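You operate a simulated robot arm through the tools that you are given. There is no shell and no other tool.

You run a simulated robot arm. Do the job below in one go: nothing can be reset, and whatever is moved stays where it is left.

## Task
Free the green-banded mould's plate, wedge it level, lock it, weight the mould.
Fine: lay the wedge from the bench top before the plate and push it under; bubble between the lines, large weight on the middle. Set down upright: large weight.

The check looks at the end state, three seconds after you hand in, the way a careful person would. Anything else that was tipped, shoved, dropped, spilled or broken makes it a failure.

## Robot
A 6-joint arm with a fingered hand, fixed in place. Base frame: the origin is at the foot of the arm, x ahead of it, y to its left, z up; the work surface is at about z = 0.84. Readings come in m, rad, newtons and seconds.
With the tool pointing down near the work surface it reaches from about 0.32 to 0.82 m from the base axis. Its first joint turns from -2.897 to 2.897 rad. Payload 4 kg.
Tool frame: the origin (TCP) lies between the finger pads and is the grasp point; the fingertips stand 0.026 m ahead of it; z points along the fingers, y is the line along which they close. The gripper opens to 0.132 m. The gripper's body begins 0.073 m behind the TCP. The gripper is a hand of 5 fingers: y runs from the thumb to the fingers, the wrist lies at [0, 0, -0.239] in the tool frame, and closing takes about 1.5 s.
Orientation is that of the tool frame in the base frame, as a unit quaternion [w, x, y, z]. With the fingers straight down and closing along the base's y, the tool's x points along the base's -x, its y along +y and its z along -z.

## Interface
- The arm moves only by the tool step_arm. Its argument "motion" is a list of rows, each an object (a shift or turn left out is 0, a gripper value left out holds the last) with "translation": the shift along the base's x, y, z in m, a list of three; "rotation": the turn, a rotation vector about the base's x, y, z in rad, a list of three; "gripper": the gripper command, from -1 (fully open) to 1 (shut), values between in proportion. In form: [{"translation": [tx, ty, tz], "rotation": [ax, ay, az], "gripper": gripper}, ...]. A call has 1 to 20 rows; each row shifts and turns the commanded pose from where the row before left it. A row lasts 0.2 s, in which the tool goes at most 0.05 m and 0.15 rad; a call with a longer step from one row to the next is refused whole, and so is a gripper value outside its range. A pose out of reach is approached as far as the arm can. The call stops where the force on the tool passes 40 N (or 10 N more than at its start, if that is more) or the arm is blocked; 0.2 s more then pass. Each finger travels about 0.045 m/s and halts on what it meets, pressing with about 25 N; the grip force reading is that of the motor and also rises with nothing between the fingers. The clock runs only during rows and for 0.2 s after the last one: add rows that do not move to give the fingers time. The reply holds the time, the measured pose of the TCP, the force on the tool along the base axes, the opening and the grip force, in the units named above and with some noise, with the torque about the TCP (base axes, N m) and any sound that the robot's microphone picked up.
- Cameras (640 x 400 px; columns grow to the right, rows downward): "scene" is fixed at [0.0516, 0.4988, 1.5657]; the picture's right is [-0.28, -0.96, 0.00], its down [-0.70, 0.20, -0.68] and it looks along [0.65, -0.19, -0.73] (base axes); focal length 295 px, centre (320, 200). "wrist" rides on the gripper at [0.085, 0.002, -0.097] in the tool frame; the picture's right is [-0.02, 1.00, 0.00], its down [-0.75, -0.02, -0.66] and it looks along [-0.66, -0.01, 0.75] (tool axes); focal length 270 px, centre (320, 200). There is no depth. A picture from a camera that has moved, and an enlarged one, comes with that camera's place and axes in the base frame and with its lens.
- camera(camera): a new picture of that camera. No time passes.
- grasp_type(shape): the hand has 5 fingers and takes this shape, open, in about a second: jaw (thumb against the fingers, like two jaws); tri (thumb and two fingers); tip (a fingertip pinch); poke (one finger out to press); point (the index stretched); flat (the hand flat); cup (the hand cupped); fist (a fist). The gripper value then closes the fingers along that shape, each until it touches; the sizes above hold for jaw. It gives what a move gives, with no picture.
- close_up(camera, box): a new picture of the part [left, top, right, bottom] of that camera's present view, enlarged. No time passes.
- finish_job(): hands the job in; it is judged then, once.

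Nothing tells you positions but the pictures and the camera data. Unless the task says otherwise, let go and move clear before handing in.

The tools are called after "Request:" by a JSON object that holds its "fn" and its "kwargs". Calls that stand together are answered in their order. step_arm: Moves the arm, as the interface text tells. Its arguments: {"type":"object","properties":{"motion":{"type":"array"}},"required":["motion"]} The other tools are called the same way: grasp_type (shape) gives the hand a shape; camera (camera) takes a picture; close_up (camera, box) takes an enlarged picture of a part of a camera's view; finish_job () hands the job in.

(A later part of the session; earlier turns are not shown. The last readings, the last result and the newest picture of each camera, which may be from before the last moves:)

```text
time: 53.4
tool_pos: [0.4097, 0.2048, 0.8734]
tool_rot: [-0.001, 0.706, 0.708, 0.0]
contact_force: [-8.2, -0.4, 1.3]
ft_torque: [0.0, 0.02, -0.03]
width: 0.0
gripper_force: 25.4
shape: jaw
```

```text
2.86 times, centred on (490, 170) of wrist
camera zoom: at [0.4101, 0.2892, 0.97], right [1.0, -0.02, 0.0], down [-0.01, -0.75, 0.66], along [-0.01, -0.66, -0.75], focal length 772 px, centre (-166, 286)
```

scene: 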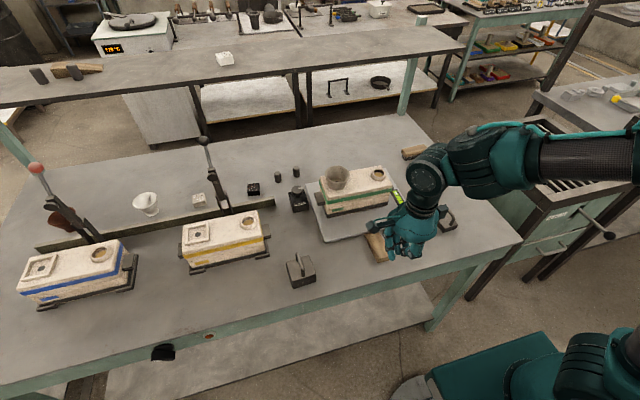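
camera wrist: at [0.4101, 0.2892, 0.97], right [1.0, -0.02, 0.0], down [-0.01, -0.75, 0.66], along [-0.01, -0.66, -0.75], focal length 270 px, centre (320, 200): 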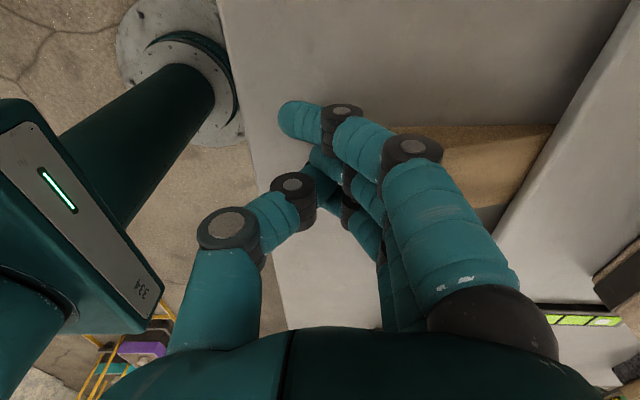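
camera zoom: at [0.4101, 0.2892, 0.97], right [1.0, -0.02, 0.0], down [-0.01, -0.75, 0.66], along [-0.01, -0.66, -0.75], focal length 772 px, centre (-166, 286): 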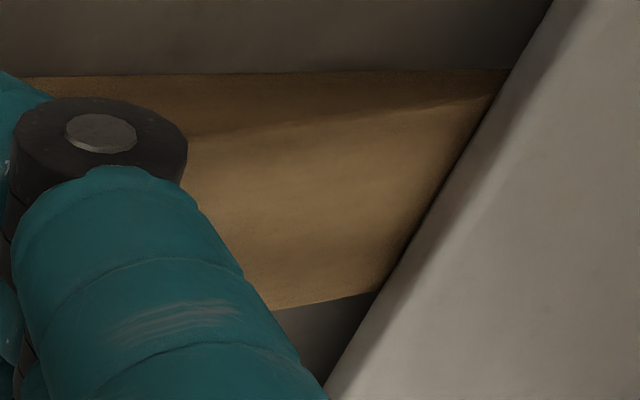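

I can watch the bubble: it must come into the middle segment between the two lines. I push on 5 mm at a time.

Request:
{"fn": "step_arm", "kwargs": {"motion": [{"translation": [0.005, 0, 0]}, {"translation": [0.005, 0, 0]}, {"translation": [0, 0, 0]}]}}

Request:
{"fn": "camera", "kwargs": {"camera": "wrist"}}

Request:
{"fn": "close_up", "kwargs": {"camera": "wrist", "box": [500, 280, 640, 360]}}

```text
time: 54.2
tool_pos: [0.4199, 0.2043, 0.8726]
tool_rot: [0.001, 0.707, 0.707, 0.002]
contact_force: [-7.1, -1.0, 1.6]
ft_torque: [-0.01, -0.01, 0.0]
width: 0.0001
gripper_force: 24.7
shape: jaw
```

```text
taken
camera wrist: at [0.4209, 0.2891, 0.9703], right [1.0, -0.02, 0.0], down [-0.02, -0.75, 0.66], along [-0.01, -0.66, -0.75], focal length 270 px, centre (320, 200)
```

wrist: 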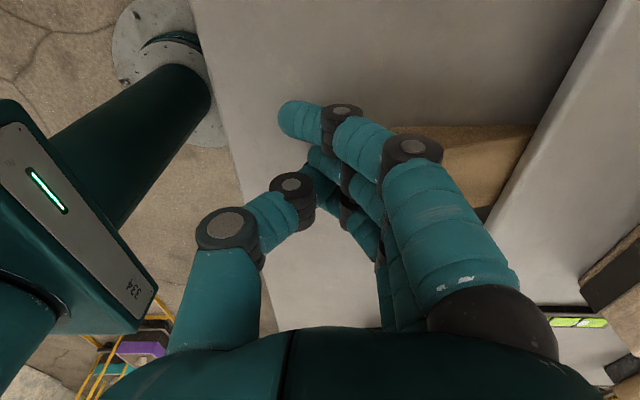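

```text
4.57 times, centred on (570, 320) of wrist
camera zoom: at [0.4209, 0.2891, 0.9703], right [1.0, -0.02, 0.0], down [-0.02, -0.75, 0.66], along [-0.01, -0.66, -0.75], focal length 1236 px, centre (-823, -349)
```

zoom: 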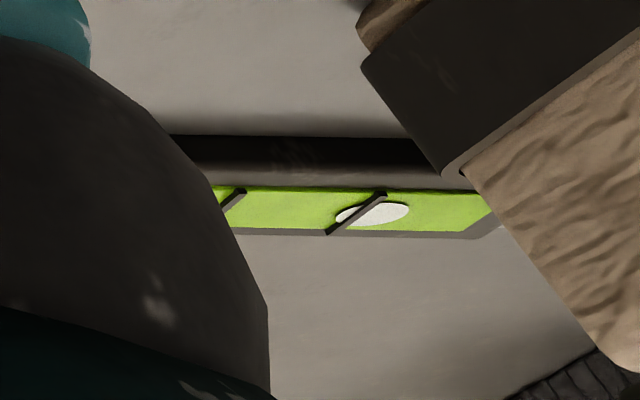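

The plate is lifting and the bubble is moving (now on the second line). I continue in 5 mm steps.

Request:
{"fn": "step_arm", "kwargs": {"motion": [{"translation": [0.005, 0, 0]}, {"translation": [0, 0, 0]}]}}

Request:
{"fn": "close_up", "kwargs": {"camera": "wrist", "box": [500, 280, 640, 360]}}

```text
time: 54.8
tool_pos: [0.4254, 0.2043, 0.8726]
tool_rot: [0.001, 0.707, 0.708, 0.001]
contact_force: [-9.2, 0.3, 3.9]
ft_torque: [0.05, -0.01, -0.02]
width: 0.0
gripper_force: 24.9
shape: jaw
```

```text
4.57 times, centred on (570, 320) of wrist
camera zoom: at [0.4255, 0.2893, 0.9703], right [1.0, -0.02, 0.0], down [-0.01, -0.75, 0.66], along [-0.01, -0.66, -0.75], focal length 1236 px, centre (-823, -349)
```

zoom: 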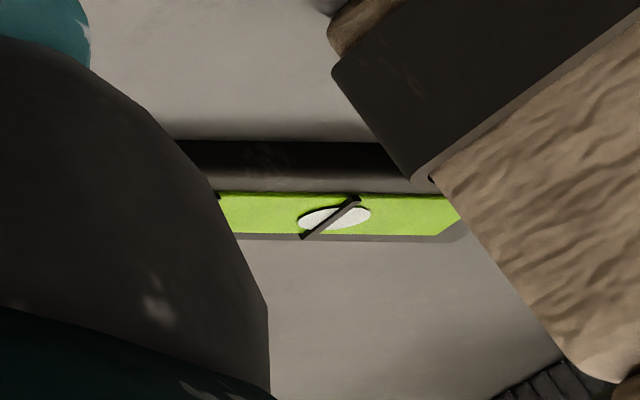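

The bubble is right at the line; progress about 2–3 px per mm. I push 10 mm more, then check.

Request:
{"fn": "step_arm", "kwargs": {"motion": [{"translation": [0.005, 0, 0]}, {"translation": [0.005, 0, 0]}, {"translation": [0, 0, 0]}]}}

Request:
{"fn": "close_up", "kwargs": {"camera": "wrist", "box": [500, 280, 640, 360]}}

Request:
{"fn": "camera", "kwargs": {"camera": "scene"}}

Request:
{"fn": "camera", "kwargs": {"camera": "wrist"}}

```text
time: 55.6
tool_pos: [0.4358, 0.2032, 0.8726]
tool_rot: [0.0, 0.707, 0.708, 0.001]
contact_force: [-7.9, 0.4, 3.6]
ft_torque: [0.04, -0.01, 0.01]
width: 0.0002
gripper_force: 24.9
shape: jaw
```

```text
4.57 times, centred on (570, 320) of wrist
camera zoom: at [0.4356, 0.2892, 0.9704], right [1.0, -0.02, 0.0], down [-0.02, -0.75, 0.66], along [-0.01, -0.66, -0.75], focal length 1236 px, centre (-823, -349)
```

zoom: 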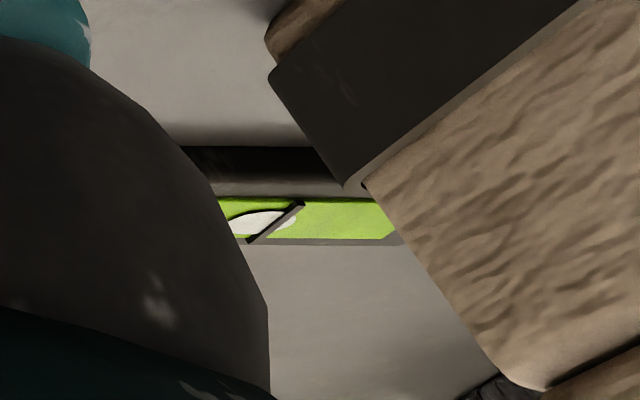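

```text
taken
```

scene: 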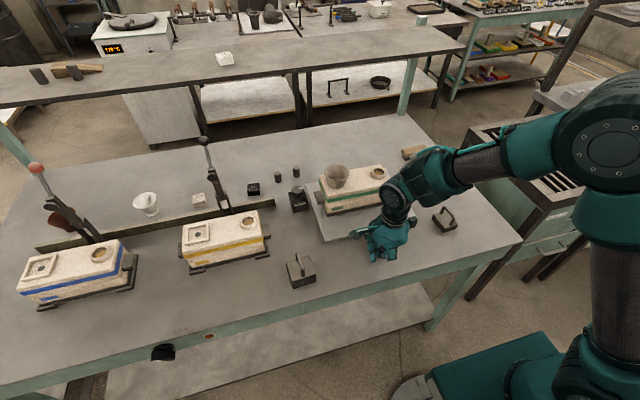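

```text
taken
camera wrist: at [0.4356, 0.2892, 0.9704], right [1.0, -0.02, 0.0], down [-0.02, -0.75, 0.66], along [-0.01, -0.66, -0.75], focal length 270 px, centre (320, 200)
```

wrist: 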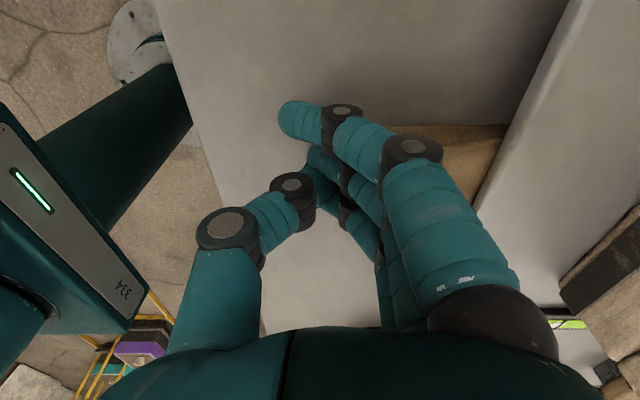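

About 1.7 px per mm now, roughly 28 mm to centre. I push 18 mm more, then pull back to look.

Request:
{"fn": "step_arm", "kwargs": {"motion": [{"translation": [0.005, 0, 0]}, {"translation": [0.005, 0, 0]}, {"translation": [0.004, 0, 0]}, {"translation": [0.004, 0, 0]}, {"translation": [0, 0, 0]}]}}

Request:
{"fn": "camera", "kwargs": {"camera": "wrist"}}

Request:
{"fn": "close_up", "kwargs": {"camera": "scene", "box": [330, 160, 450, 260]}}

```text
time: 56.8
tool_pos: [0.4535, 0.2047, 0.8736]
tool_rot: [0.001, 0.706, 0.708, 0.0]
contact_force: [-14.8, -1.3, 9.5]
ft_torque: [0.01, -0.1, -0.04]
width: 0.0002
gripper_force: 24.6
shape: jaw
```

```text
taken
camera wrist: at [0.4531, 0.2891, 0.9702], right [1.0, -0.02, 0.0], down [-0.01, -0.75, 0.66], along [-0.01, -0.66, -0.75], focal length 270 px, centre (320, 200)
```

wrist: 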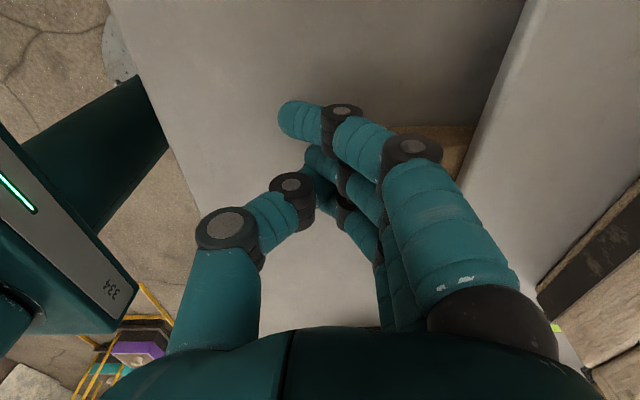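

```text
4.00 times, centred on (390, 210) of scene
camera zoom: at [0.0516, 0.4988, 1.5657], right [-0.28, -0.96, 0.0], down [-0.7, 0.2, -0.68], along [0.65, -0.19, -0.73], focal length 1179 px, centre (40, 160)
```

zoom: 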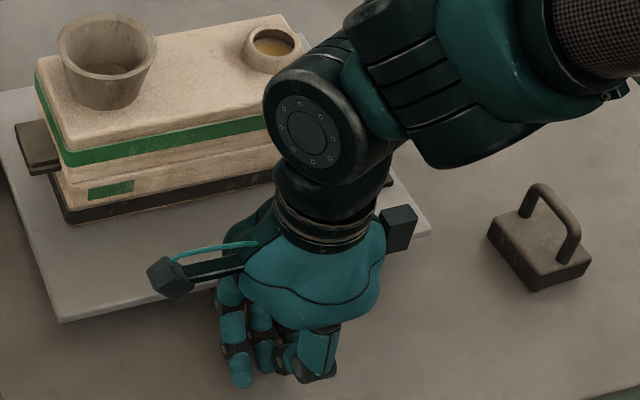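

I back off 5 cm to see the vial.

Request:
{"fn": "step_arm", "kwargs": {"motion": [{"translation": [-0.02, 0, 0]}, {"translation": [-0.03, 0, 0]}, {"translation": [0, 0, 0]}]}}

Request:
{"fn": "camera", "kwargs": {"camera": "wrist"}}

Request:
{"fn": "close_up", "kwargs": {"camera": "wrist", "box": [500, 280, 640, 360]}}

```text
time: 57.6
tool_pos: [0.4036, 0.2051, 0.8719]
tool_rot: [0.001, 0.707, 0.707, 0.001]
contact_force: [0.7, -1.2, 0.5]
ft_torque: [0.02, -0.04, -0.02]
width: 0.0001
gripper_force: 25.5
shape: jaw
```

```text
taken
camera wrist: at [0.4038, 0.2895, 0.9696], right [1.0, -0.02, 0.0], down [-0.01, -0.75, 0.66], along [-0.01, -0.66, -0.75], focal length 270 px, centre (320, 200)
```

wrist: 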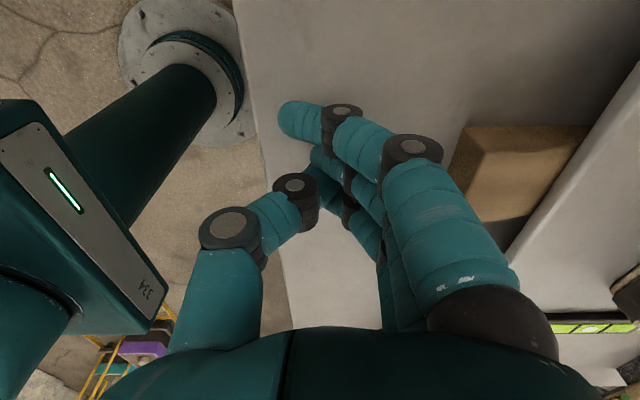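

```text
4.57 times, centred on (570, 320) of wrist
camera zoom: at [0.4038, 0.2895, 0.9696], right [1.0, -0.02, 0.0], down [-0.01, -0.75, 0.66], along [-0.01, -0.66, -0.75], focal length 1236 px, centre (-823, -349)
```

zoom: 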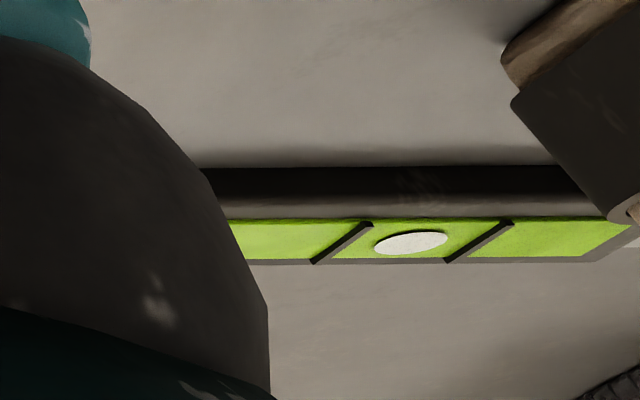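

The bubble now sits right in the middle between the lines, so the plate is level. Next I re-lock: I'll retreat upward, go back to the knob and grip it at a yaw of about +20°, then turn clockwise to about -70°, which keeps both hand-side protrusions away from the cup.

Request:
{"fn": "step_arm", "kwargs": {"motion": [{"translation": [-0.005, 0, 0.04]}, {"translation": [-0.005, 0, 0.045]}, {"translation": [-0.005, 0, 0.045]}, {"translation": [-0.005, 0, 0.045]}, {"translation": [0.012, 0.014, 0.002], "rotation": [0, 0, 0.1477], "gripper": 0.0}, {"translation": [0.012, 0.014, 0.002], "rotation": [0, 0, 0.1477]}, {"translation": [0.012, 0.014, 0.002], "rotation": [0, 0, 0.1477]}, {"translation": [0.012, 0.014, 0.002], "rotation": [0, 0, 0.1477]}, {"translation": [0.012, 0.014, 0.002], "rotation": [0, 0, 0.1477]}, {"translation": [0.012, 0.014, 0.002], "rotation": [0, 0, 0.1477]}, {"translation": [0.012, 0.014, 0.002], "rotation": [0, 0, 0.1477]}, {"translation": [0.012, 0.014, 0.002], "rotation": [0, 0, 0.1477]}, {"translation": [0.012, 0.014, 0.002], "rotation": [0, 0, 0.1477]}, {"translation": [0.012, 0.014, 0.002], "rotation": [0, 0, 0.1477]}, {"translation": [0.012, 0.014, 0.002], "rotation": [0, 0, 0.1477]}, {"translation": [0.012, 0.014, 0.002], "rotation": [0, 0, 0.1477]}, {"translation": [0.012, 0.014, 0.002], "rotation": [0, 0, 0.1477]}, {"translation": [0, 0, 0]}]}}

Request:
{"fn": "camera", "kwargs": {"camera": "wrist"}}

Request:
{"fn": "camera", "kwargs": {"camera": "scene"}}

Request:
{"fn": "close_up", "kwargs": {"camera": "scene", "box": [320, 160, 440, 260]}}

```text
time: 61.4
tool_pos: [0.5388, 0.3865, 1.0744]
tool_rot: [0.0, -0.175, 0.984, 0.0]
contact_force: [0.0, -0.8, 0.1]
ft_torque: [-0.02, -0.01, 0.0]
width: 0.0657
gripper_force: 0.1
shape: jaw
```

```text
taken
camera wrist: at [0.4582, 0.3593, 1.1716], right [-0.33, 0.95, 0.0], down [0.71, 0.25, 0.66], along [0.62, 0.21, -0.75], focal length 270 px, centre (320, 200)
```

wrist: 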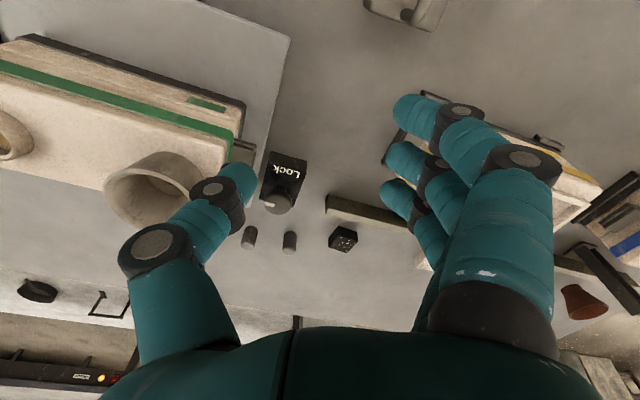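

```text
taken
```

scene: 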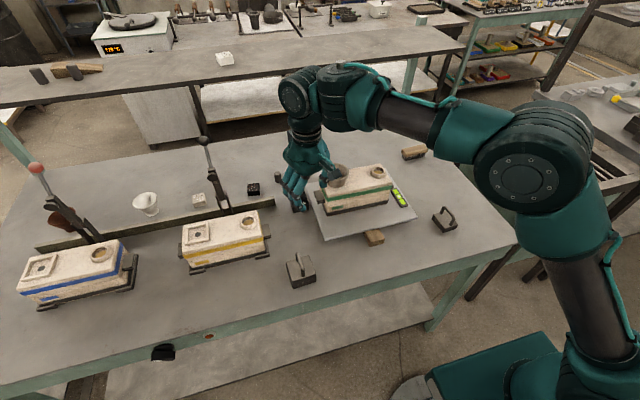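

```text
4.00 times, centred on (380, 210) of scene
camera zoom: at [0.0516, 0.4988, 1.5657], right [-0.28, -0.96, 0.0], down [-0.7, 0.2, -0.68], along [0.65, -0.19, -0.73], focal length 1179 px, centre (80, 160)
```

zoom: 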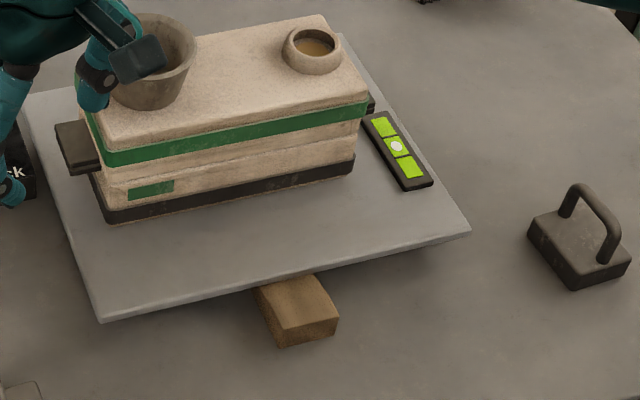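

Bubble centred, wedge in place under the near edge, mould undisturbed. I now move toward the knob above the lock.

Request:
{"fn": "step_arm", "kwargs": {"motion": [{"translation": [0.027, -0.001, -0.012]}, {"translation": [0.027, -0.001, -0.012]}, {"translation": [0.027, -0.001, -0.012]}, {"translation": [0.027, -0.001, -0.012]}, {"translation": [0.02, -0.001, -0.012]}, {"translation": [0.008, 0, -0.025]}, {"translation": [0.006, 0.001, -0.025]}, {"translation": [0.012, 0.002, -0.015]}, {"translation": [0.013, 0.002, -0.012]}, {"translation": [0, 0, 0]}]}}

Request:
{"fn": "camera", "kwargs": {"camera": "wrist"}}

Request:
{"fn": "close_up", "kwargs": {"camera": "scene", "box": [270, 110, 410, 230]}}

```text
time: 63.6
tool_pos: [0.7054, 0.3861, 0.9376]
tool_rot: [0.0, -0.175, 0.985, 0.001]
contact_force: [0.6, -0.7, -1.2]
ft_torque: [0.0, -0.02, 0.02]
width: 0.066
gripper_force: 0.0
shape: jaw
```

```text
taken
camera wrist: at [0.6247, 0.3586, 1.034], right [-0.32, 0.95, 0.0], down [0.71, 0.24, 0.66], along [0.62, 0.21, -0.75], focal length 270 px, centre (320, 200)
```

wrist: 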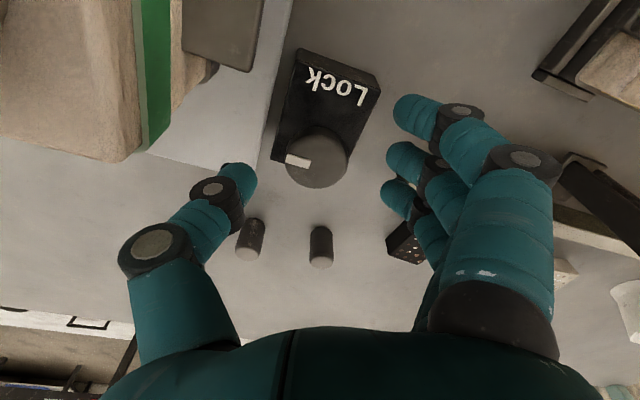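

```text
3.33 times, centred on (340, 170) of scene
camera zoom: at [0.0516, 0.4988, 1.5657], right [-0.28, -0.96, 0.0], down [-0.7, 0.2, -0.68], along [0.65, -0.19, -0.73], focal length 982 px, centre (253, 300)
```

zoom: 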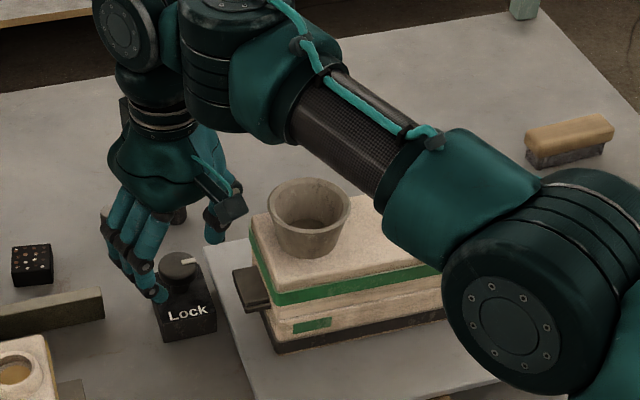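

Knob centre at (0.7097, 0.3855). I align and descend onto it.

Request:
{"fn": "step_arm", "kwargs": {"motion": [{"translation": [0.004, -0.0005, -0.012]}, {"translation": [0, 0, -0.014]}, {"translation": [0, 0, -0.013]}, {"translation": [0, 0, 0]}]}}

Request:
{"fn": "camera", "kwargs": {"camera": "wrist"}}

Request:
{"fn": "close_up", "kwargs": {"camera": "scene", "box": [270, 130, 370, 210]}}

```text
time: 64.6
tool_pos: [0.7094, 0.386, 0.8985]
tool_rot: [0.001, -0.174, 0.985, 0.0]
contact_force: [0.7, -0.3, -0.3]
ft_torque: [-0.02, -0.04, -0.02]
width: 0.0657
gripper_force: 0.0
shape: jaw
```

```text
taken
camera wrist: at [0.629, 0.3585, 0.9954], right [-0.32, 0.95, 0.0], down [0.71, 0.24, 0.66], along [0.62, 0.21, -0.75], focal length 270 px, centre (320, 200)
```

wrist: 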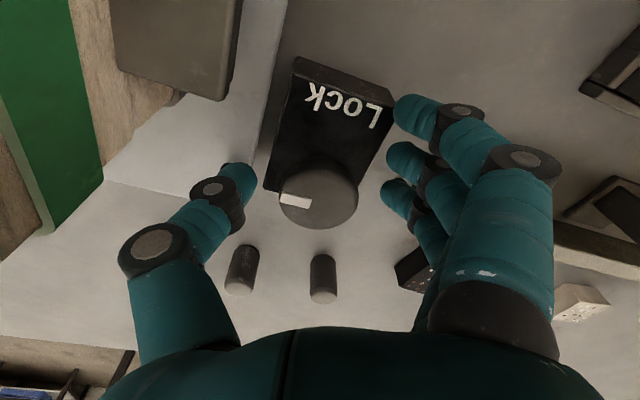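

```text
5.00 times, centred on (320, 170) of scene
camera zoom: at [0.0516, 0.4988, 1.5657], right [-0.28, -0.96, 0.0], down [-0.7, 0.2, -0.68], along [0.65, -0.19, -0.73], focal length 1473 px, centre (320, 350)
```

zoom: 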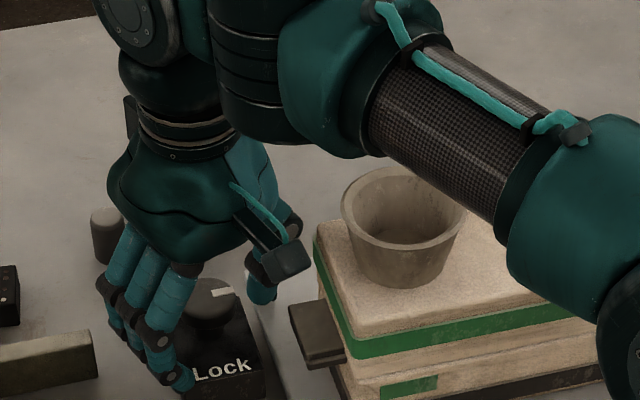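

Centred. I close firmly on the knob.

Request:
{"fn": "step_arm", "kwargs": {"motion": [{"gripper": 0.4}, {"gripper": 0.6}, {"gripper": 0.8}, {"gripper": 1.0}, {"gripper": 1.0}, {"gripper": 1.0}, {"gripper": 1.0}]}}

Request:
{"fn": "close_up", "kwargs": {"camera": "wrist", "box": [220, 100, 420, 260]}}

```text
time: 66.2
tool_pos: [0.7099, 0.3835, 0.8968]
tool_rot: [0.0, -0.173, 0.985, 0.0]
contact_force: [5.4, -11.2, -7.4]
ft_torque: [-0.11, -0.05, 0.06]
width: 0.0097
gripper_force: 25.3
shape: jaw
```

```text
2.50 times, centred on (320, 180) of wrist
camera zoom: at [0.6296, 0.3575, 0.9947], right [-0.32, 0.95, 0.0], down [0.71, 0.24, 0.66], along [0.62, 0.21, -0.75], focal length 676 px, centre (320, 250)
```

zoom: 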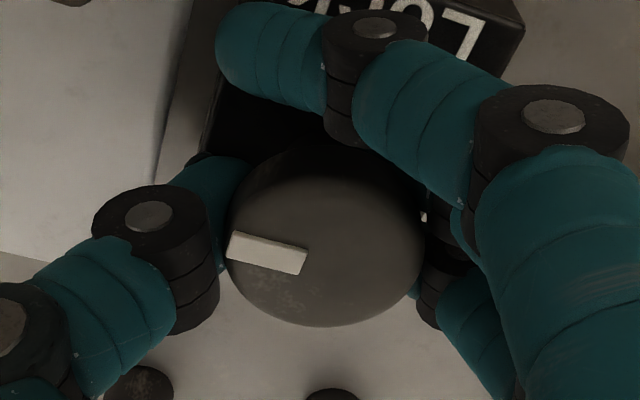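

Gripped (25 N). I turn clockwise in small steps, watching torque and the mould.

Request:
{"fn": "step_arm", "kwargs": {"motion": [{"rotation": [0, 0, -0.1]}, {"rotation": [0, 0, -0.1]}, {"rotation": [0, 0, -0.1]}, {"rotation": [0, 0, -0.1]}]}}

Request:
{"fn": "close_up", "kwargs": {"camera": "wrist", "box": [220, 100, 420, 260]}}

Request:
{"fn": "close_up", "kwargs": {"camera": "scene", "box": [280, 140, 380, 220]}}

```text
time: 67.2
tool_pos: [0.7101, 0.3862, 0.8973]
tool_rot: [0.0, 0.025, 1.0, 0.0]
contact_force: [4.6, -17.2, -10.8]
ft_torque: [-0.15, -0.06, 0.05]
width: 0.0097
gripper_force: 25.1
shape: jaw
```

```text
2.50 times, centred on (320, 180) of wrist
camera zoom: at [0.6249, 0.3912, 0.9948], right [0.07, 1.0, 0.0], down [0.75, -0.05, 0.66], along [0.66, -0.05, -0.75], focal length 676 px, centre (320, 250)
```

zoom: 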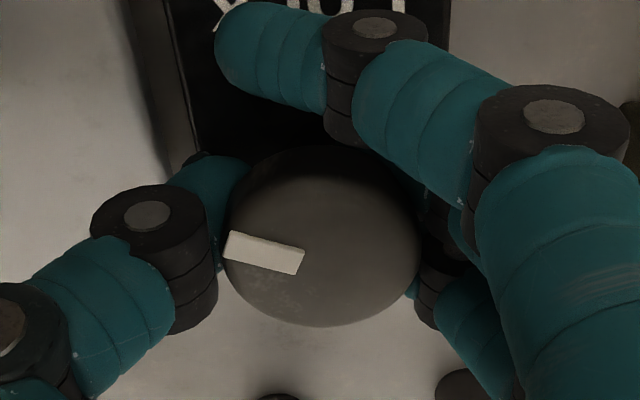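

```text
5.00 times, centred on (330, 180) of scene
camera zoom: at [0.0516, 0.4988, 1.5657], right [-0.28, -0.96, 0.0], down [-0.7, 0.2, -0.68], along [0.65, -0.19, -0.73], focal length 1473 px, centre (270, 300)
```

zoom: 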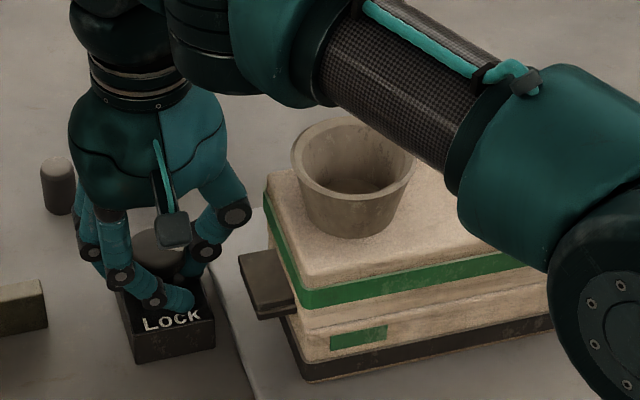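

The knob follows with no resisting torque and the mould is undisturbed. I continue.

Request:
{"fn": "step_arm", "kwargs": {"motion": [{"rotation": [0, 0, -0.1]}, {"rotation": [0, 0, -0.1]}, {"rotation": [0, 0, -0.1]}, {"rotation": [0, 0, -0.1]}, {"rotation": [0, 0, -0.1]}]}}

Request:
{"fn": "close_up", "kwargs": {"camera": "wrist", "box": [220, 100, 420, 260]}}

Request:
{"fn": "close_up", "kwargs": {"camera": "scene", "box": [280, 140, 380, 220]}}

```text
time: 68.4
tool_pos: [0.71, 0.3847, 0.8977]
tool_rot: [-0.001, 0.273, 0.962, 0.001]
contact_force: [-2.0, -19.5, -12.1]
ft_torque: [-0.09, -0.06, 0.0]
width: 0.0095
gripper_force: 25.0
shape: jaw
```

```text
2.50 times, centred on (320, 180) of wrist
camera zoom: at [0.638, 0.4313, 0.9949], right [0.54, 0.84, 0.0], down [0.63, -0.41, 0.66], along [0.55, -0.36, -0.75], focal length 676 px, centre (320, 250)
```

zoom: 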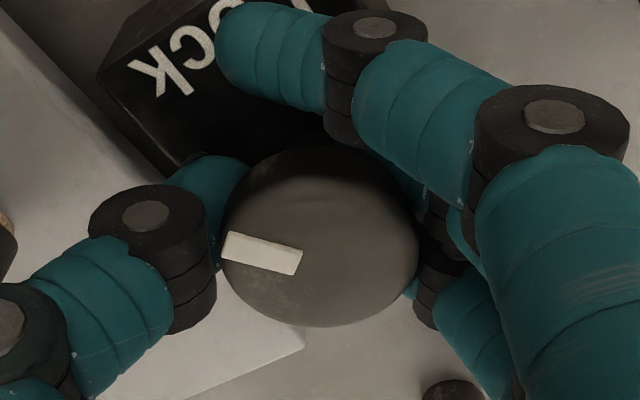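

```text
5.00 times, centred on (330, 180) of scene
camera zoom: at [0.0516, 0.4988, 1.5657], right [-0.28, -0.96, 0.0], down [-0.7, 0.2, -0.68], along [0.65, -0.19, -0.73], focal length 1473 px, centre (270, 300)
```

zoom: 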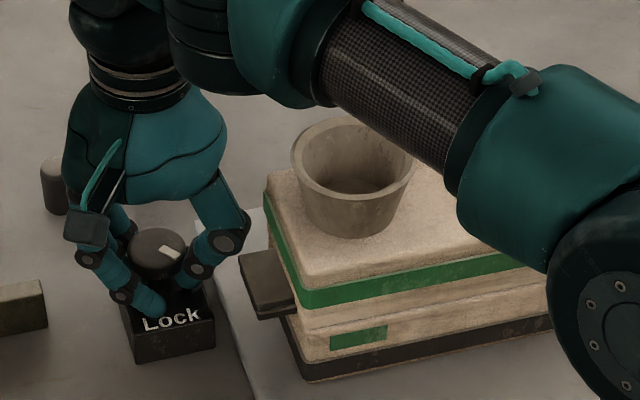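

All good; the mark is turning toward the label. Continue.

Request:
{"fn": "step_arm", "kwargs": {"motion": [{"rotation": [0, 0, -0.1]}, {"rotation": [0, 0, -0.1]}, {"rotation": [0, 0, -0.1]}, {"rotation": [0, 0, -0.1]}]}}

Request:
{"fn": "close_up", "kwargs": {"camera": "wrist", "box": [220, 100, 420, 260]}}

Request:
{"fn": "close_up", "kwargs": {"camera": "scene", "box": [280, 140, 380, 220]}}

```text
time: 69.4
tool_pos: [0.709, 0.3844, 0.8971]
tool_rot: [0.0, 0.458, 0.889, 0.001]
contact_force: [-4.4, -20.6, -12.4]
ft_torque: [-0.14, 0.0, 0.05]
width: 0.0095
gripper_force: 24.8
shape: jaw
```

```text
2.50 times, centred on (320, 180) of wrist
camera zoom: at [0.6611, 0.4555, 0.9948], right [0.83, 0.56, 0.0], down [0.43, -0.62, 0.66], along [0.37, -0.54, -0.75], focal length 676 px, centre (320, 250)
```

zoom: 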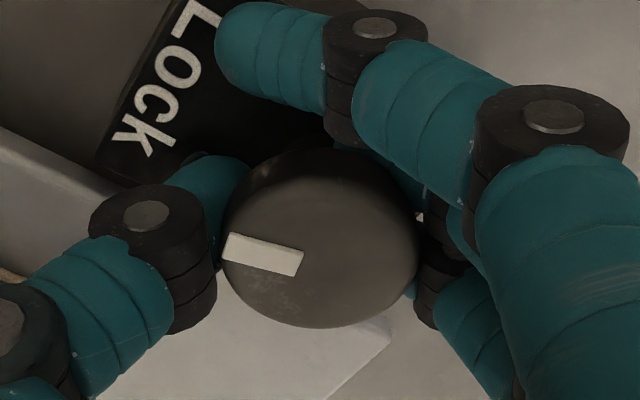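

```text
5.00 times, centred on (330, 180) of scene
camera zoom: at [0.0516, 0.4988, 1.5657], right [-0.28, -0.96, 0.0], down [-0.7, 0.2, -0.68], along [0.65, -0.19, -0.73], focal length 1473 px, centre (270, 300)
```

zoom: 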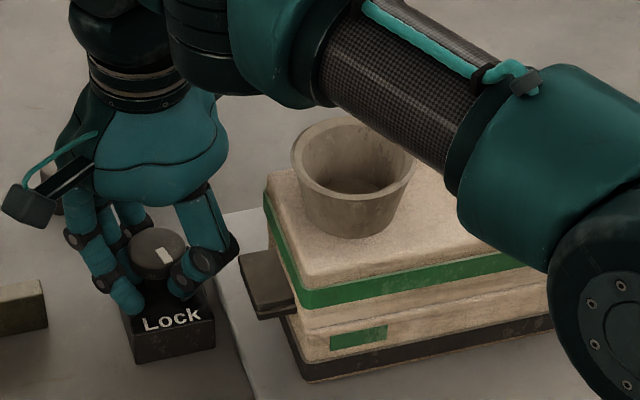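

Thumb knuckle passes near the mould's lug, but forces are unchanged and nothing moved. I finish the remaining 15° gently.

Request:
{"fn": "step_arm", "kwargs": {"motion": [{"rotation": [0, 0, -0.07]}, {"rotation": [0, 0, -0.07]}]}}

Request:
{"fn": "close_up", "kwargs": {"camera": "scene", "box": [280, 140, 380, 220]}}

Request:
{"fn": "camera", "kwargs": {"camera": "wrist"}}

```text
time: 70.0
tool_pos: [0.7102, 0.3852, 0.8978]
tool_rot: [0.0, 0.519, 0.855, 0.0]
contact_force: [-5.4, -19.2, -14.9]
ft_torque: [-0.12, -0.04, 0.04]
width: 0.0093
gripper_force: 25.0
shape: jaw
```

```text
5.00 times, centred on (330, 180) of scene
camera zoom: at [0.0516, 0.4988, 1.5657], right [-0.28, -0.96, 0.0], down [-0.7, 0.2, -0.68], along [0.65, -0.19, -0.73], focal length 1473 px, centre (270, 300)
```

zoom: 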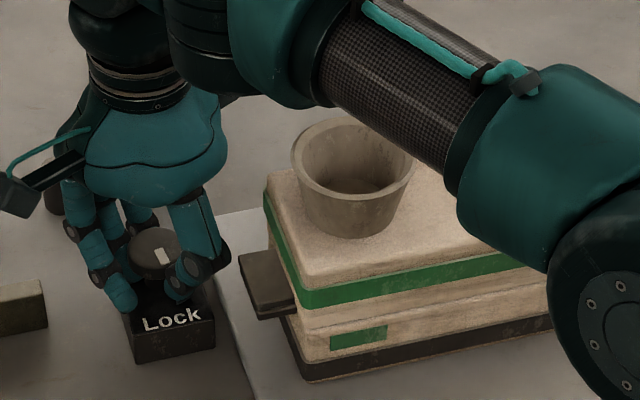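

```text
taken
camera wrist: at [0.6712, 0.4616, 0.9948], right [0.9, 0.44, 0.0], down [0.33, -0.67, 0.66], along [0.29, -0.59, -0.75], focal length 270 px, centre (320, 200)
```

wrist: 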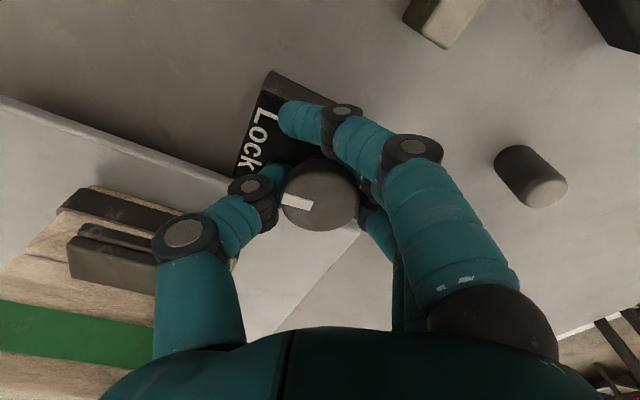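

Request:
{"fn": "step_arm", "kwargs": {"motion": [{"rotation": [0, 0, -0.07]}, {"rotation": [0, 0, -0.065]}, {"rotation": [0, 0, 0]}]}}

Request:
{"fn": "close_up", "kwargs": {"camera": "scene", "box": [280, 140, 380, 220]}}

Request:
{"fn": "close_up", "kwargs": {"camera": "wrist", "box": [220, 100, 420, 260]}}

```text
time: 70.8
tool_pos: [0.7097, 0.3838, 0.8974]
tool_rot: [0.0, 0.575, 0.818, 0.0]
contact_force: [-6.2, -19.5, -15.0]
ft_torque: [-0.15, -0.03, 0.17]
width: 0.0095
gripper_force: 25.1
shape: jaw
```

```text
5.00 times, centred on (330, 180) of scene
camera zoom: at [0.0516, 0.4988, 1.5657], right [-0.28, -0.96, 0.0], down [-0.7, 0.2, -0.68], along [0.65, -0.19, -0.73], focal length 1473 px, centre (270, 300)
```

zoom: 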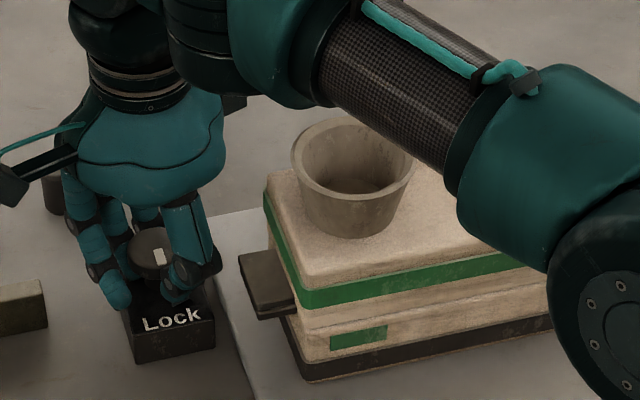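

```text
2.50 times, centred on (320, 180) of wrist
camera zoom: at [0.6816, 0.466, 0.9949], right [0.95, 0.32, 0.0], down [0.24, -0.71, 0.66], along [0.21, -0.62, -0.75], focal length 676 px, centre (320, 250)
```

zoom: 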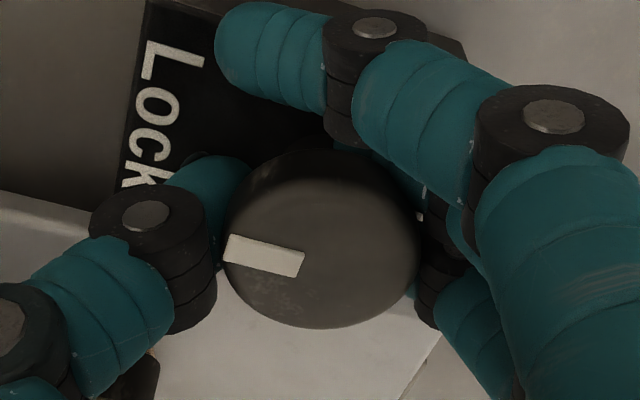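

A small +0.17 Nm reaction suggests the knob has come up to its locked stop. I give it a tiny extra turn to seat it, then release.

Request:
{"fn": "step_arm", "kwargs": {"motion": [{"rotation": [0, 0, -0.03]}, {"rotation": [0, 0, 0]}]}}

Request:
{"fn": "close_up", "kwargs": {"camera": "wrist", "box": [220, 100, 420, 260]}}

```text
time: 71.4
tool_pos: [0.7095, 0.3857, 0.8972]
tool_rot: [0.0, 0.588, 0.809, 0.0]
contact_force: [-9.8, -17.2, -17.8]
ft_torque: [-0.11, -0.01, 0.28]
width: 0.0095
gripper_force: 24.8
shape: jaw
```

```text
2.50 times, centred on (320, 180) of wrist
camera zoom: at [0.6841, 0.4668, 0.9949], right [0.96, 0.29, 0.0], down [0.22, -0.72, 0.66], along [0.19, -0.63, -0.75], focal length 676 px, centre (320, 250)
```

zoom: 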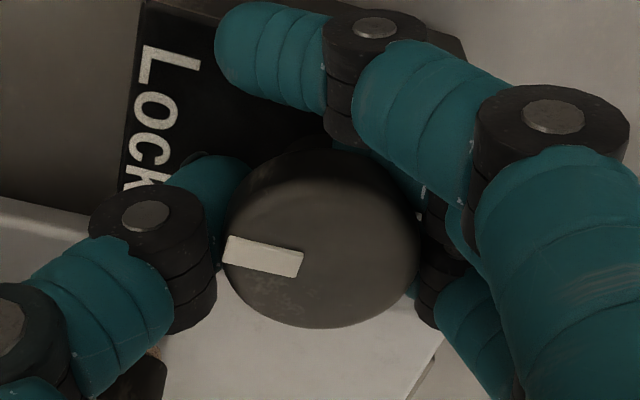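

Torque rises against the stop, so the lock is closed. I release and rise, rotating back toward yaw 0 while clear of the cup.

Request:
{"fn": "step_arm", "kwargs": {"motion": [{"gripper": 0.5}, {"gripper": 0.0}, {"gripper": 0.0}, {"gripper": 0.0}, {"gripper": 0.0}, {"translation": [0, 0, 0.02]}, {"translation": [-0.002, 0.002, 0.022]}, {"translation": [-0.006, 0.003, 0.015], "rotation": [0, 0, 0.1]}, {"translation": [-0.01, 0.003, 0.02], "rotation": [0, 0, 0.12]}, {"translation": [-0.012, 0.002, 0.025], "rotation": [0, 0, 0.14]}, {"translation": [-0.015, 0, 0.025], "rotation": [0, 0, 0.14]}, {"translation": [-0.02, 0, 0.025], "rotation": [0, 0, 0.14]}, {"translation": [-0.025, 0, 0.025], "rotation": [0, 0, 0.14]}, {"translation": [-0.03, 0, 0.02], "rotation": [0, 0, 0.14]}, {"translation": [-0.03, 0, 0], "rotation": [0, 0, 0.14]}, {"translation": [-0.03, 0, 0], "rotation": [0, 0, 0.14]}, {"translation": [-0.03, 0, 0], "rotation": [0, 0, 0.057]}, {"translation": [-0.03, 0, 0]}]}}

Request:
{"fn": "camera", "kwargs": {"camera": "wrist"}}

Request:
{"fn": "camera", "kwargs": {"camera": "scene"}}

Request:
{"fn": "close_up", "kwargs": {"camera": "scene", "box": [280, 140, 440, 260]}}

```text
time: 75.2
tool_pos: [0.4703, 0.3972, 1.095]
tool_rot: [0.0, -0.001, 1.0, 0.0]
contact_force: [-1.0, -0.6, 0.3]
ft_torque: [-0.04, -0.04, 0.02]
width: 0.0651
gripper_force: 0.0
shape: jaw
```

```text
taken
camera wrist: at [0.3836, 0.3986, 1.1924], right [0.02, 1.0, 0.0], down [0.75, -0.01, 0.66], along [0.66, -0.01, -0.75], focal length 270 px, centre (320, 200)
```

wrist: 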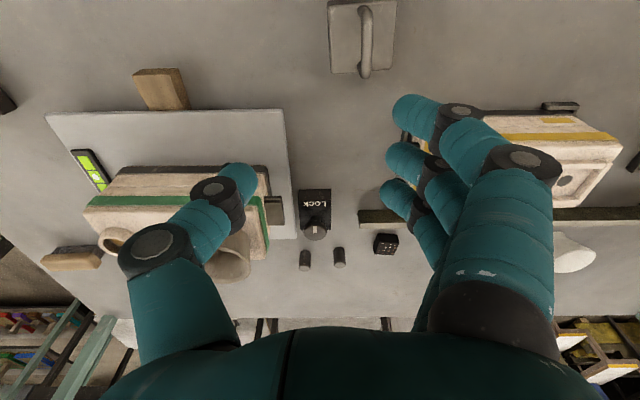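

```text
taken
```

scene: 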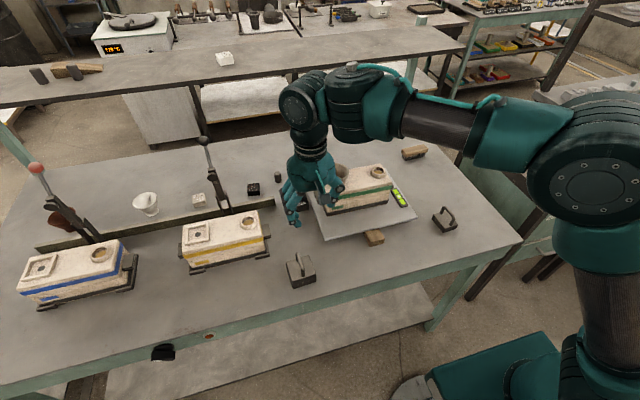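

```text
3.33 times, centred on (360, 200) of scene
camera zoom: at [0.0516, 0.4988, 1.5657], right [-0.28, -0.96, 0.0], down [-0.7, 0.2, -0.68], along [0.65, -0.19, -0.73], focal length 982 px, centre (187, 200)
```

zoom: 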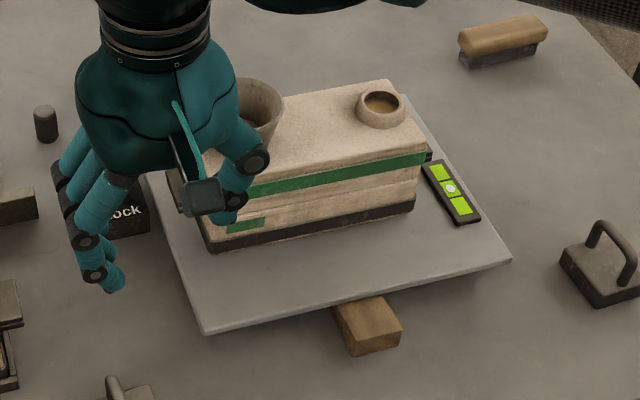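

Request:
{"fn": "close_up", "kwargs": {"camera": "wrist", "box": [270, 160, 370, 260]}}

Request:
{"fn": "close_up", "kwargs": {"camera": "wrist", "box": [280, 0, 440, 100]}}

Request:
{"fn": "close_up", "kwargs": {"camera": "wrist", "box": [40, 60, 300, 260]}}

Request:
{"fn": "close_up", "kwargs": {"camera": "scene", "box": [265, 230, 345, 300]}}

```text
4.00 times, centred on (320, 210) of wrist
camera zoom: at [0.3836, 0.3986, 1.1924], right [0.02, 1.0, 0.0], down [0.75, -0.01, 0.66], along [0.66, -0.01, -0.75], focal length 1081 px, centre (320, 160)
```

zoom: 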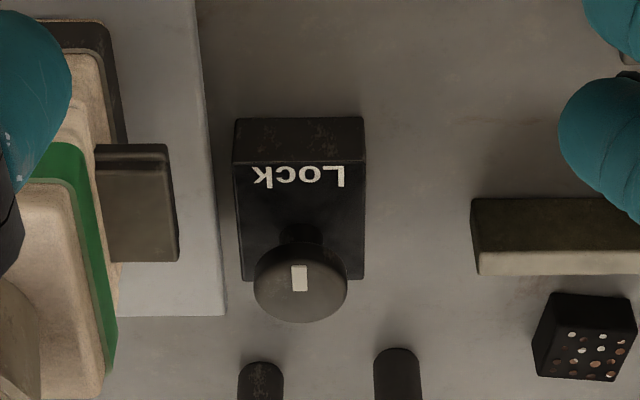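

```text
4.00 times, centred on (360, 50) of wrist
camera zoom: at [0.3836, 0.3986, 1.1924], right [0.02, 1.0, 0.0], down [0.75, -0.01, 0.66], along [0.66, -0.01, -0.75], focal length 1081 px, centre (160, 800)
```

zoom: 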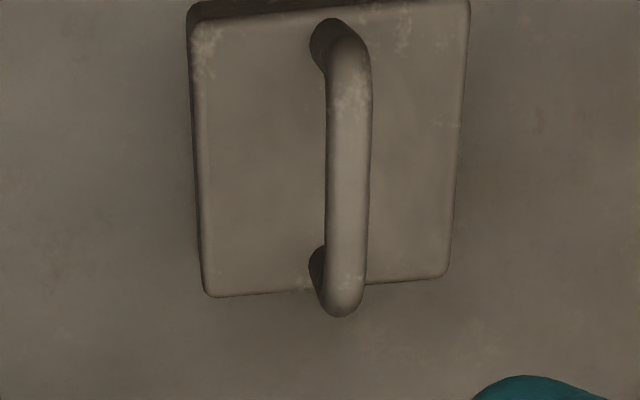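

```text
2.00 times, centred on (170, 160) of wrist
camera zoom: at [0.3836, 0.3986, 1.1924], right [0.02, 1.0, 0.0], down [0.75, -0.01, 0.66], along [0.66, -0.01, -0.75], focal length 541 px, centre (620, 280)
```

zoom: 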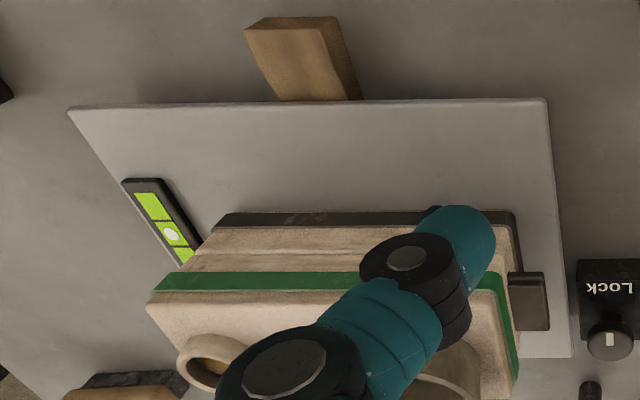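

```text
5.71 times, centred on (305, 265) of scene
camera zoom: at [0.0516, 0.4988, 1.5657], right [-0.28, -0.96, 0.0], down [-0.7, 0.2, -0.68], along [0.65, -0.19, -0.73], focal length 1684 px, centre (406, -171)
```

zoom: 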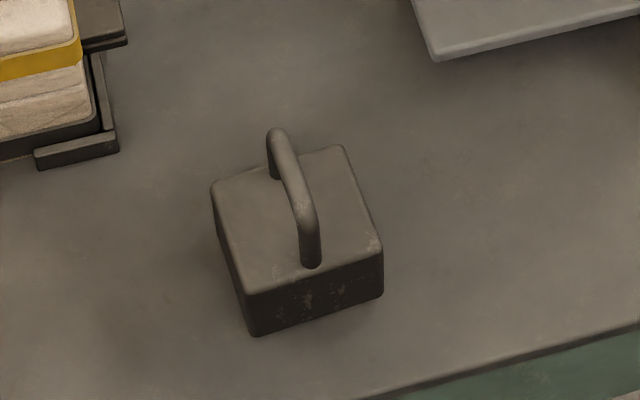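

The lock mark is back on "Lock", and the bubble is still centred. Block A (about 60×63×40 mm with handle) is clearly larger than the flat one, so it's the large weight. Before fetching it I'll measure the mould's top from above.

Request:
{"fn": "step_arm", "kwargs": {"motion": [{"translation": [0, 0, 0.03]}, {"translation": [0.005, -0.04, 0.01]}, {"translation": [0.005, -0.045, 0.0]}, {"translation": [0.005, -0.045, 0.0]}, {"translation": [0.005, -0.045, 0.0]}, {"translation": [0, -0.015, 0.0], "gripper": -1}, {"translation": [0, 0, 0]}, {"translation": [0, 0, 0]}]}}

Request:
{"fn": "camera", "kwargs": {"camera": "wrist"}}

Request:
{"fn": "close_up", "kwargs": {"camera": "wrist", "box": [220, 90, 440, 260]}}

Request:
{"fn": "close_up", "kwargs": {"camera": "scene", "box": [300, 140, 420, 240]}}

```text
time: 77.0
tool_pos: [0.49, 0.2049, 1.1349]
tool_rot: [-0.001, -0.001, 1.0, 0.0]
contact_force: [1.2, -0.1, -0.3]
ft_torque: [0.06, 0.02, -0.03]
width: 0.1316
gripper_force: 0.0
shape: jaw
```

```text
taken
camera wrist: at [0.4034, 0.2062, 1.2319], right [0.02, 1.0, 0.0], down [0.75, -0.01, 0.66], along [0.66, -0.01, -0.75], focal length 270 px, centre (320, 200)
```

wrist: 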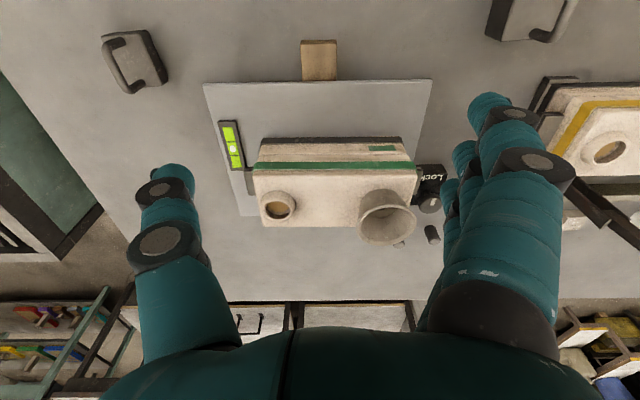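

```text
2.35 times, centred on (330, 175) of wrist
camera zoom: at [0.4034, 0.2062, 1.2319], right [0.02, 1.0, 0.0], down [0.75, -0.01, 0.66], along [0.66, -0.01, -0.75], focal length 636 px, centre (296, 259)
```

zoom: 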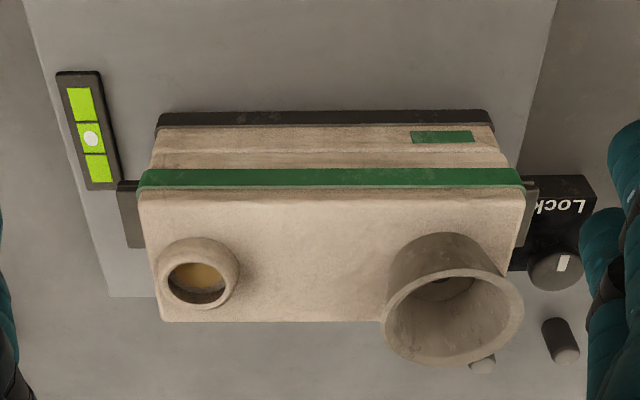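

```text
4.00 times, centred on (360, 190) of scene
camera zoom: at [0.0516, 0.4988, 1.5657], right [-0.28, -0.96, 0.0], down [-0.7, 0.2, -0.68], along [0.65, -0.19, -0.73], focal length 1179 px, centre (160, 240)
```

zoom: 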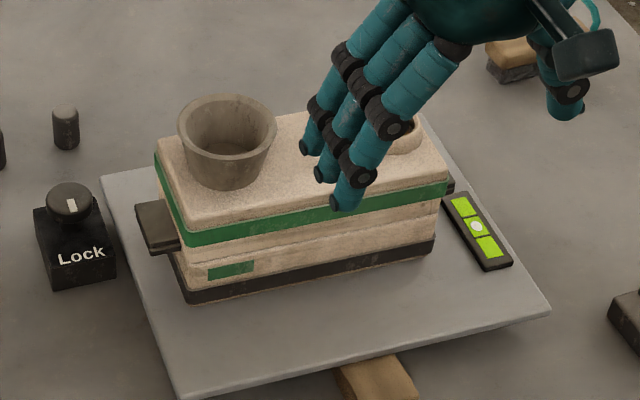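

From above I get: mould top centre about (0.66, 0.22), free span between riser (edge y≈0.169) and cup rim (edge y≈0.248), so the 63 mm weight fits centred near y≈0.21. Now I go above the large weight, with a small yaw to match its handle.

Request:
{"fn": "step_arm", "kwargs": {"motion": [{"translation": [-0.01, 0.04, 0], "gripper": 0.0}, {"translation": [-0.01, 0.044, 0]}, {"translation": [-0.01, 0.044, 0]}, {"translation": [-0.01, 0.044, 0]}, {"translation": [-0.008, 0.044, -0.01]}, {"translation": [0, 0.019, -0.04], "rotation": [0, 0, 0.08]}, {"translation": [0, 0, -0.04]}, {"translation": [0, 0, 0]}]}}

Request:
{"fn": "camera", "kwargs": {"camera": "wrist"}}

Request:
{"fn": "close_up", "kwargs": {"camera": "wrist", "box": [240, 80, 400, 200]}}

```text
time: 78.8
tool_pos: [0.4427, 0.4416, 1.0454]
tool_rot: [0.0, -0.042, 0.999, 0.0]
contact_force: [0.7, -0.2, 0.2]
ft_torque: [0.0, 0.0, 0.02]
width: 0.0669
gripper_force: 0.0
shape: jaw
```

```text
taken
camera wrist: at [0.357, 0.4359, 1.1422], right [-0.06, 1.0, 0.0], down [0.75, 0.05, 0.66], along [0.66, 0.04, -0.75], focal length 270 px, centre (320, 200)
```

wrist: 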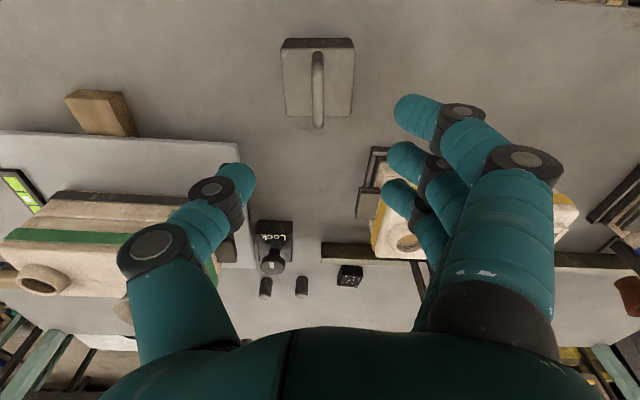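

```text
3.33 times, centred on (320, 140) of wrist
camera zoom: at [0.357, 0.4359, 1.1422], right [-0.06, 1.0, 0.0], down [0.75, 0.05, 0.66], along [0.66, 0.04, -0.75], focal length 901 px, centre (320, 400)
```

zoom: 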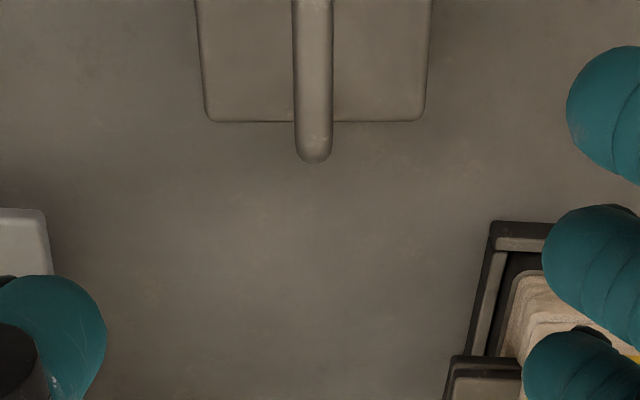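

Handle is aligned with the fingers; I shift 2 mm and descend around it.

Request:
{"fn": "step_arm", "kwargs": {"motion": [{"translation": [0.001, -0.002, -0.04]}, {"translation": [0, 0, -0.04]}, {"translation": [0, 0, -0.03]}, {"translation": [0, 0, -0.015]}, {"translation": [0, 0, 0]}]}}

Request:
{"fn": "camera", "kwargs": {"camera": "wrist"}}

Request:
{"fn": "close_up", "kwargs": {"camera": "scene", "box": [260, 200, 360, 300]}}

```text
time: 80.0
tool_pos: [0.4422, 0.4392, 0.9212]
tool_rot: [0.0, -0.041, 0.999, 0.0]
contact_force: [0.3, 0.5, 0.5]
ft_torque: [-0.03, 0.02, -0.01]
width: 0.067
gripper_force: 0.0
shape: jaw
```

```text
taken
camera wrist: at [0.3572, 0.4343, 1.0175], right [-0.06, 1.0, 0.0], down [0.75, 0.05, 0.66], along [0.66, 0.04, -0.75], focal length 270 px, centre (320, 200)
```

wrist: 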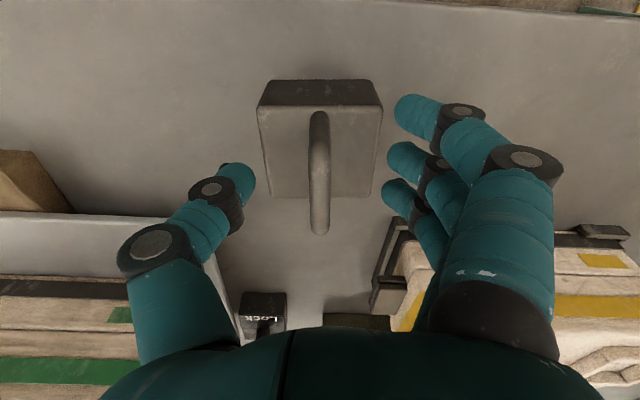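

```text
4.00 times, centred on (310, 250) of scene
camera zoom: at [0.0516, 0.4988, 1.5657], right [-0.28, -0.96, 0.0], down [-0.7, 0.2, -0.68], along [0.65, -0.19, -0.73], focal length 1179 px, centre (360, 0)
```

zoom: 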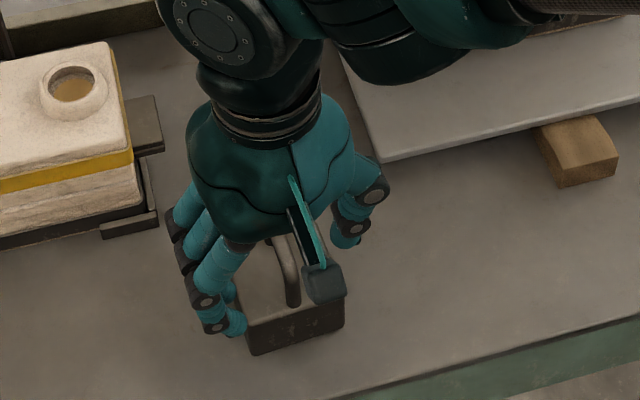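

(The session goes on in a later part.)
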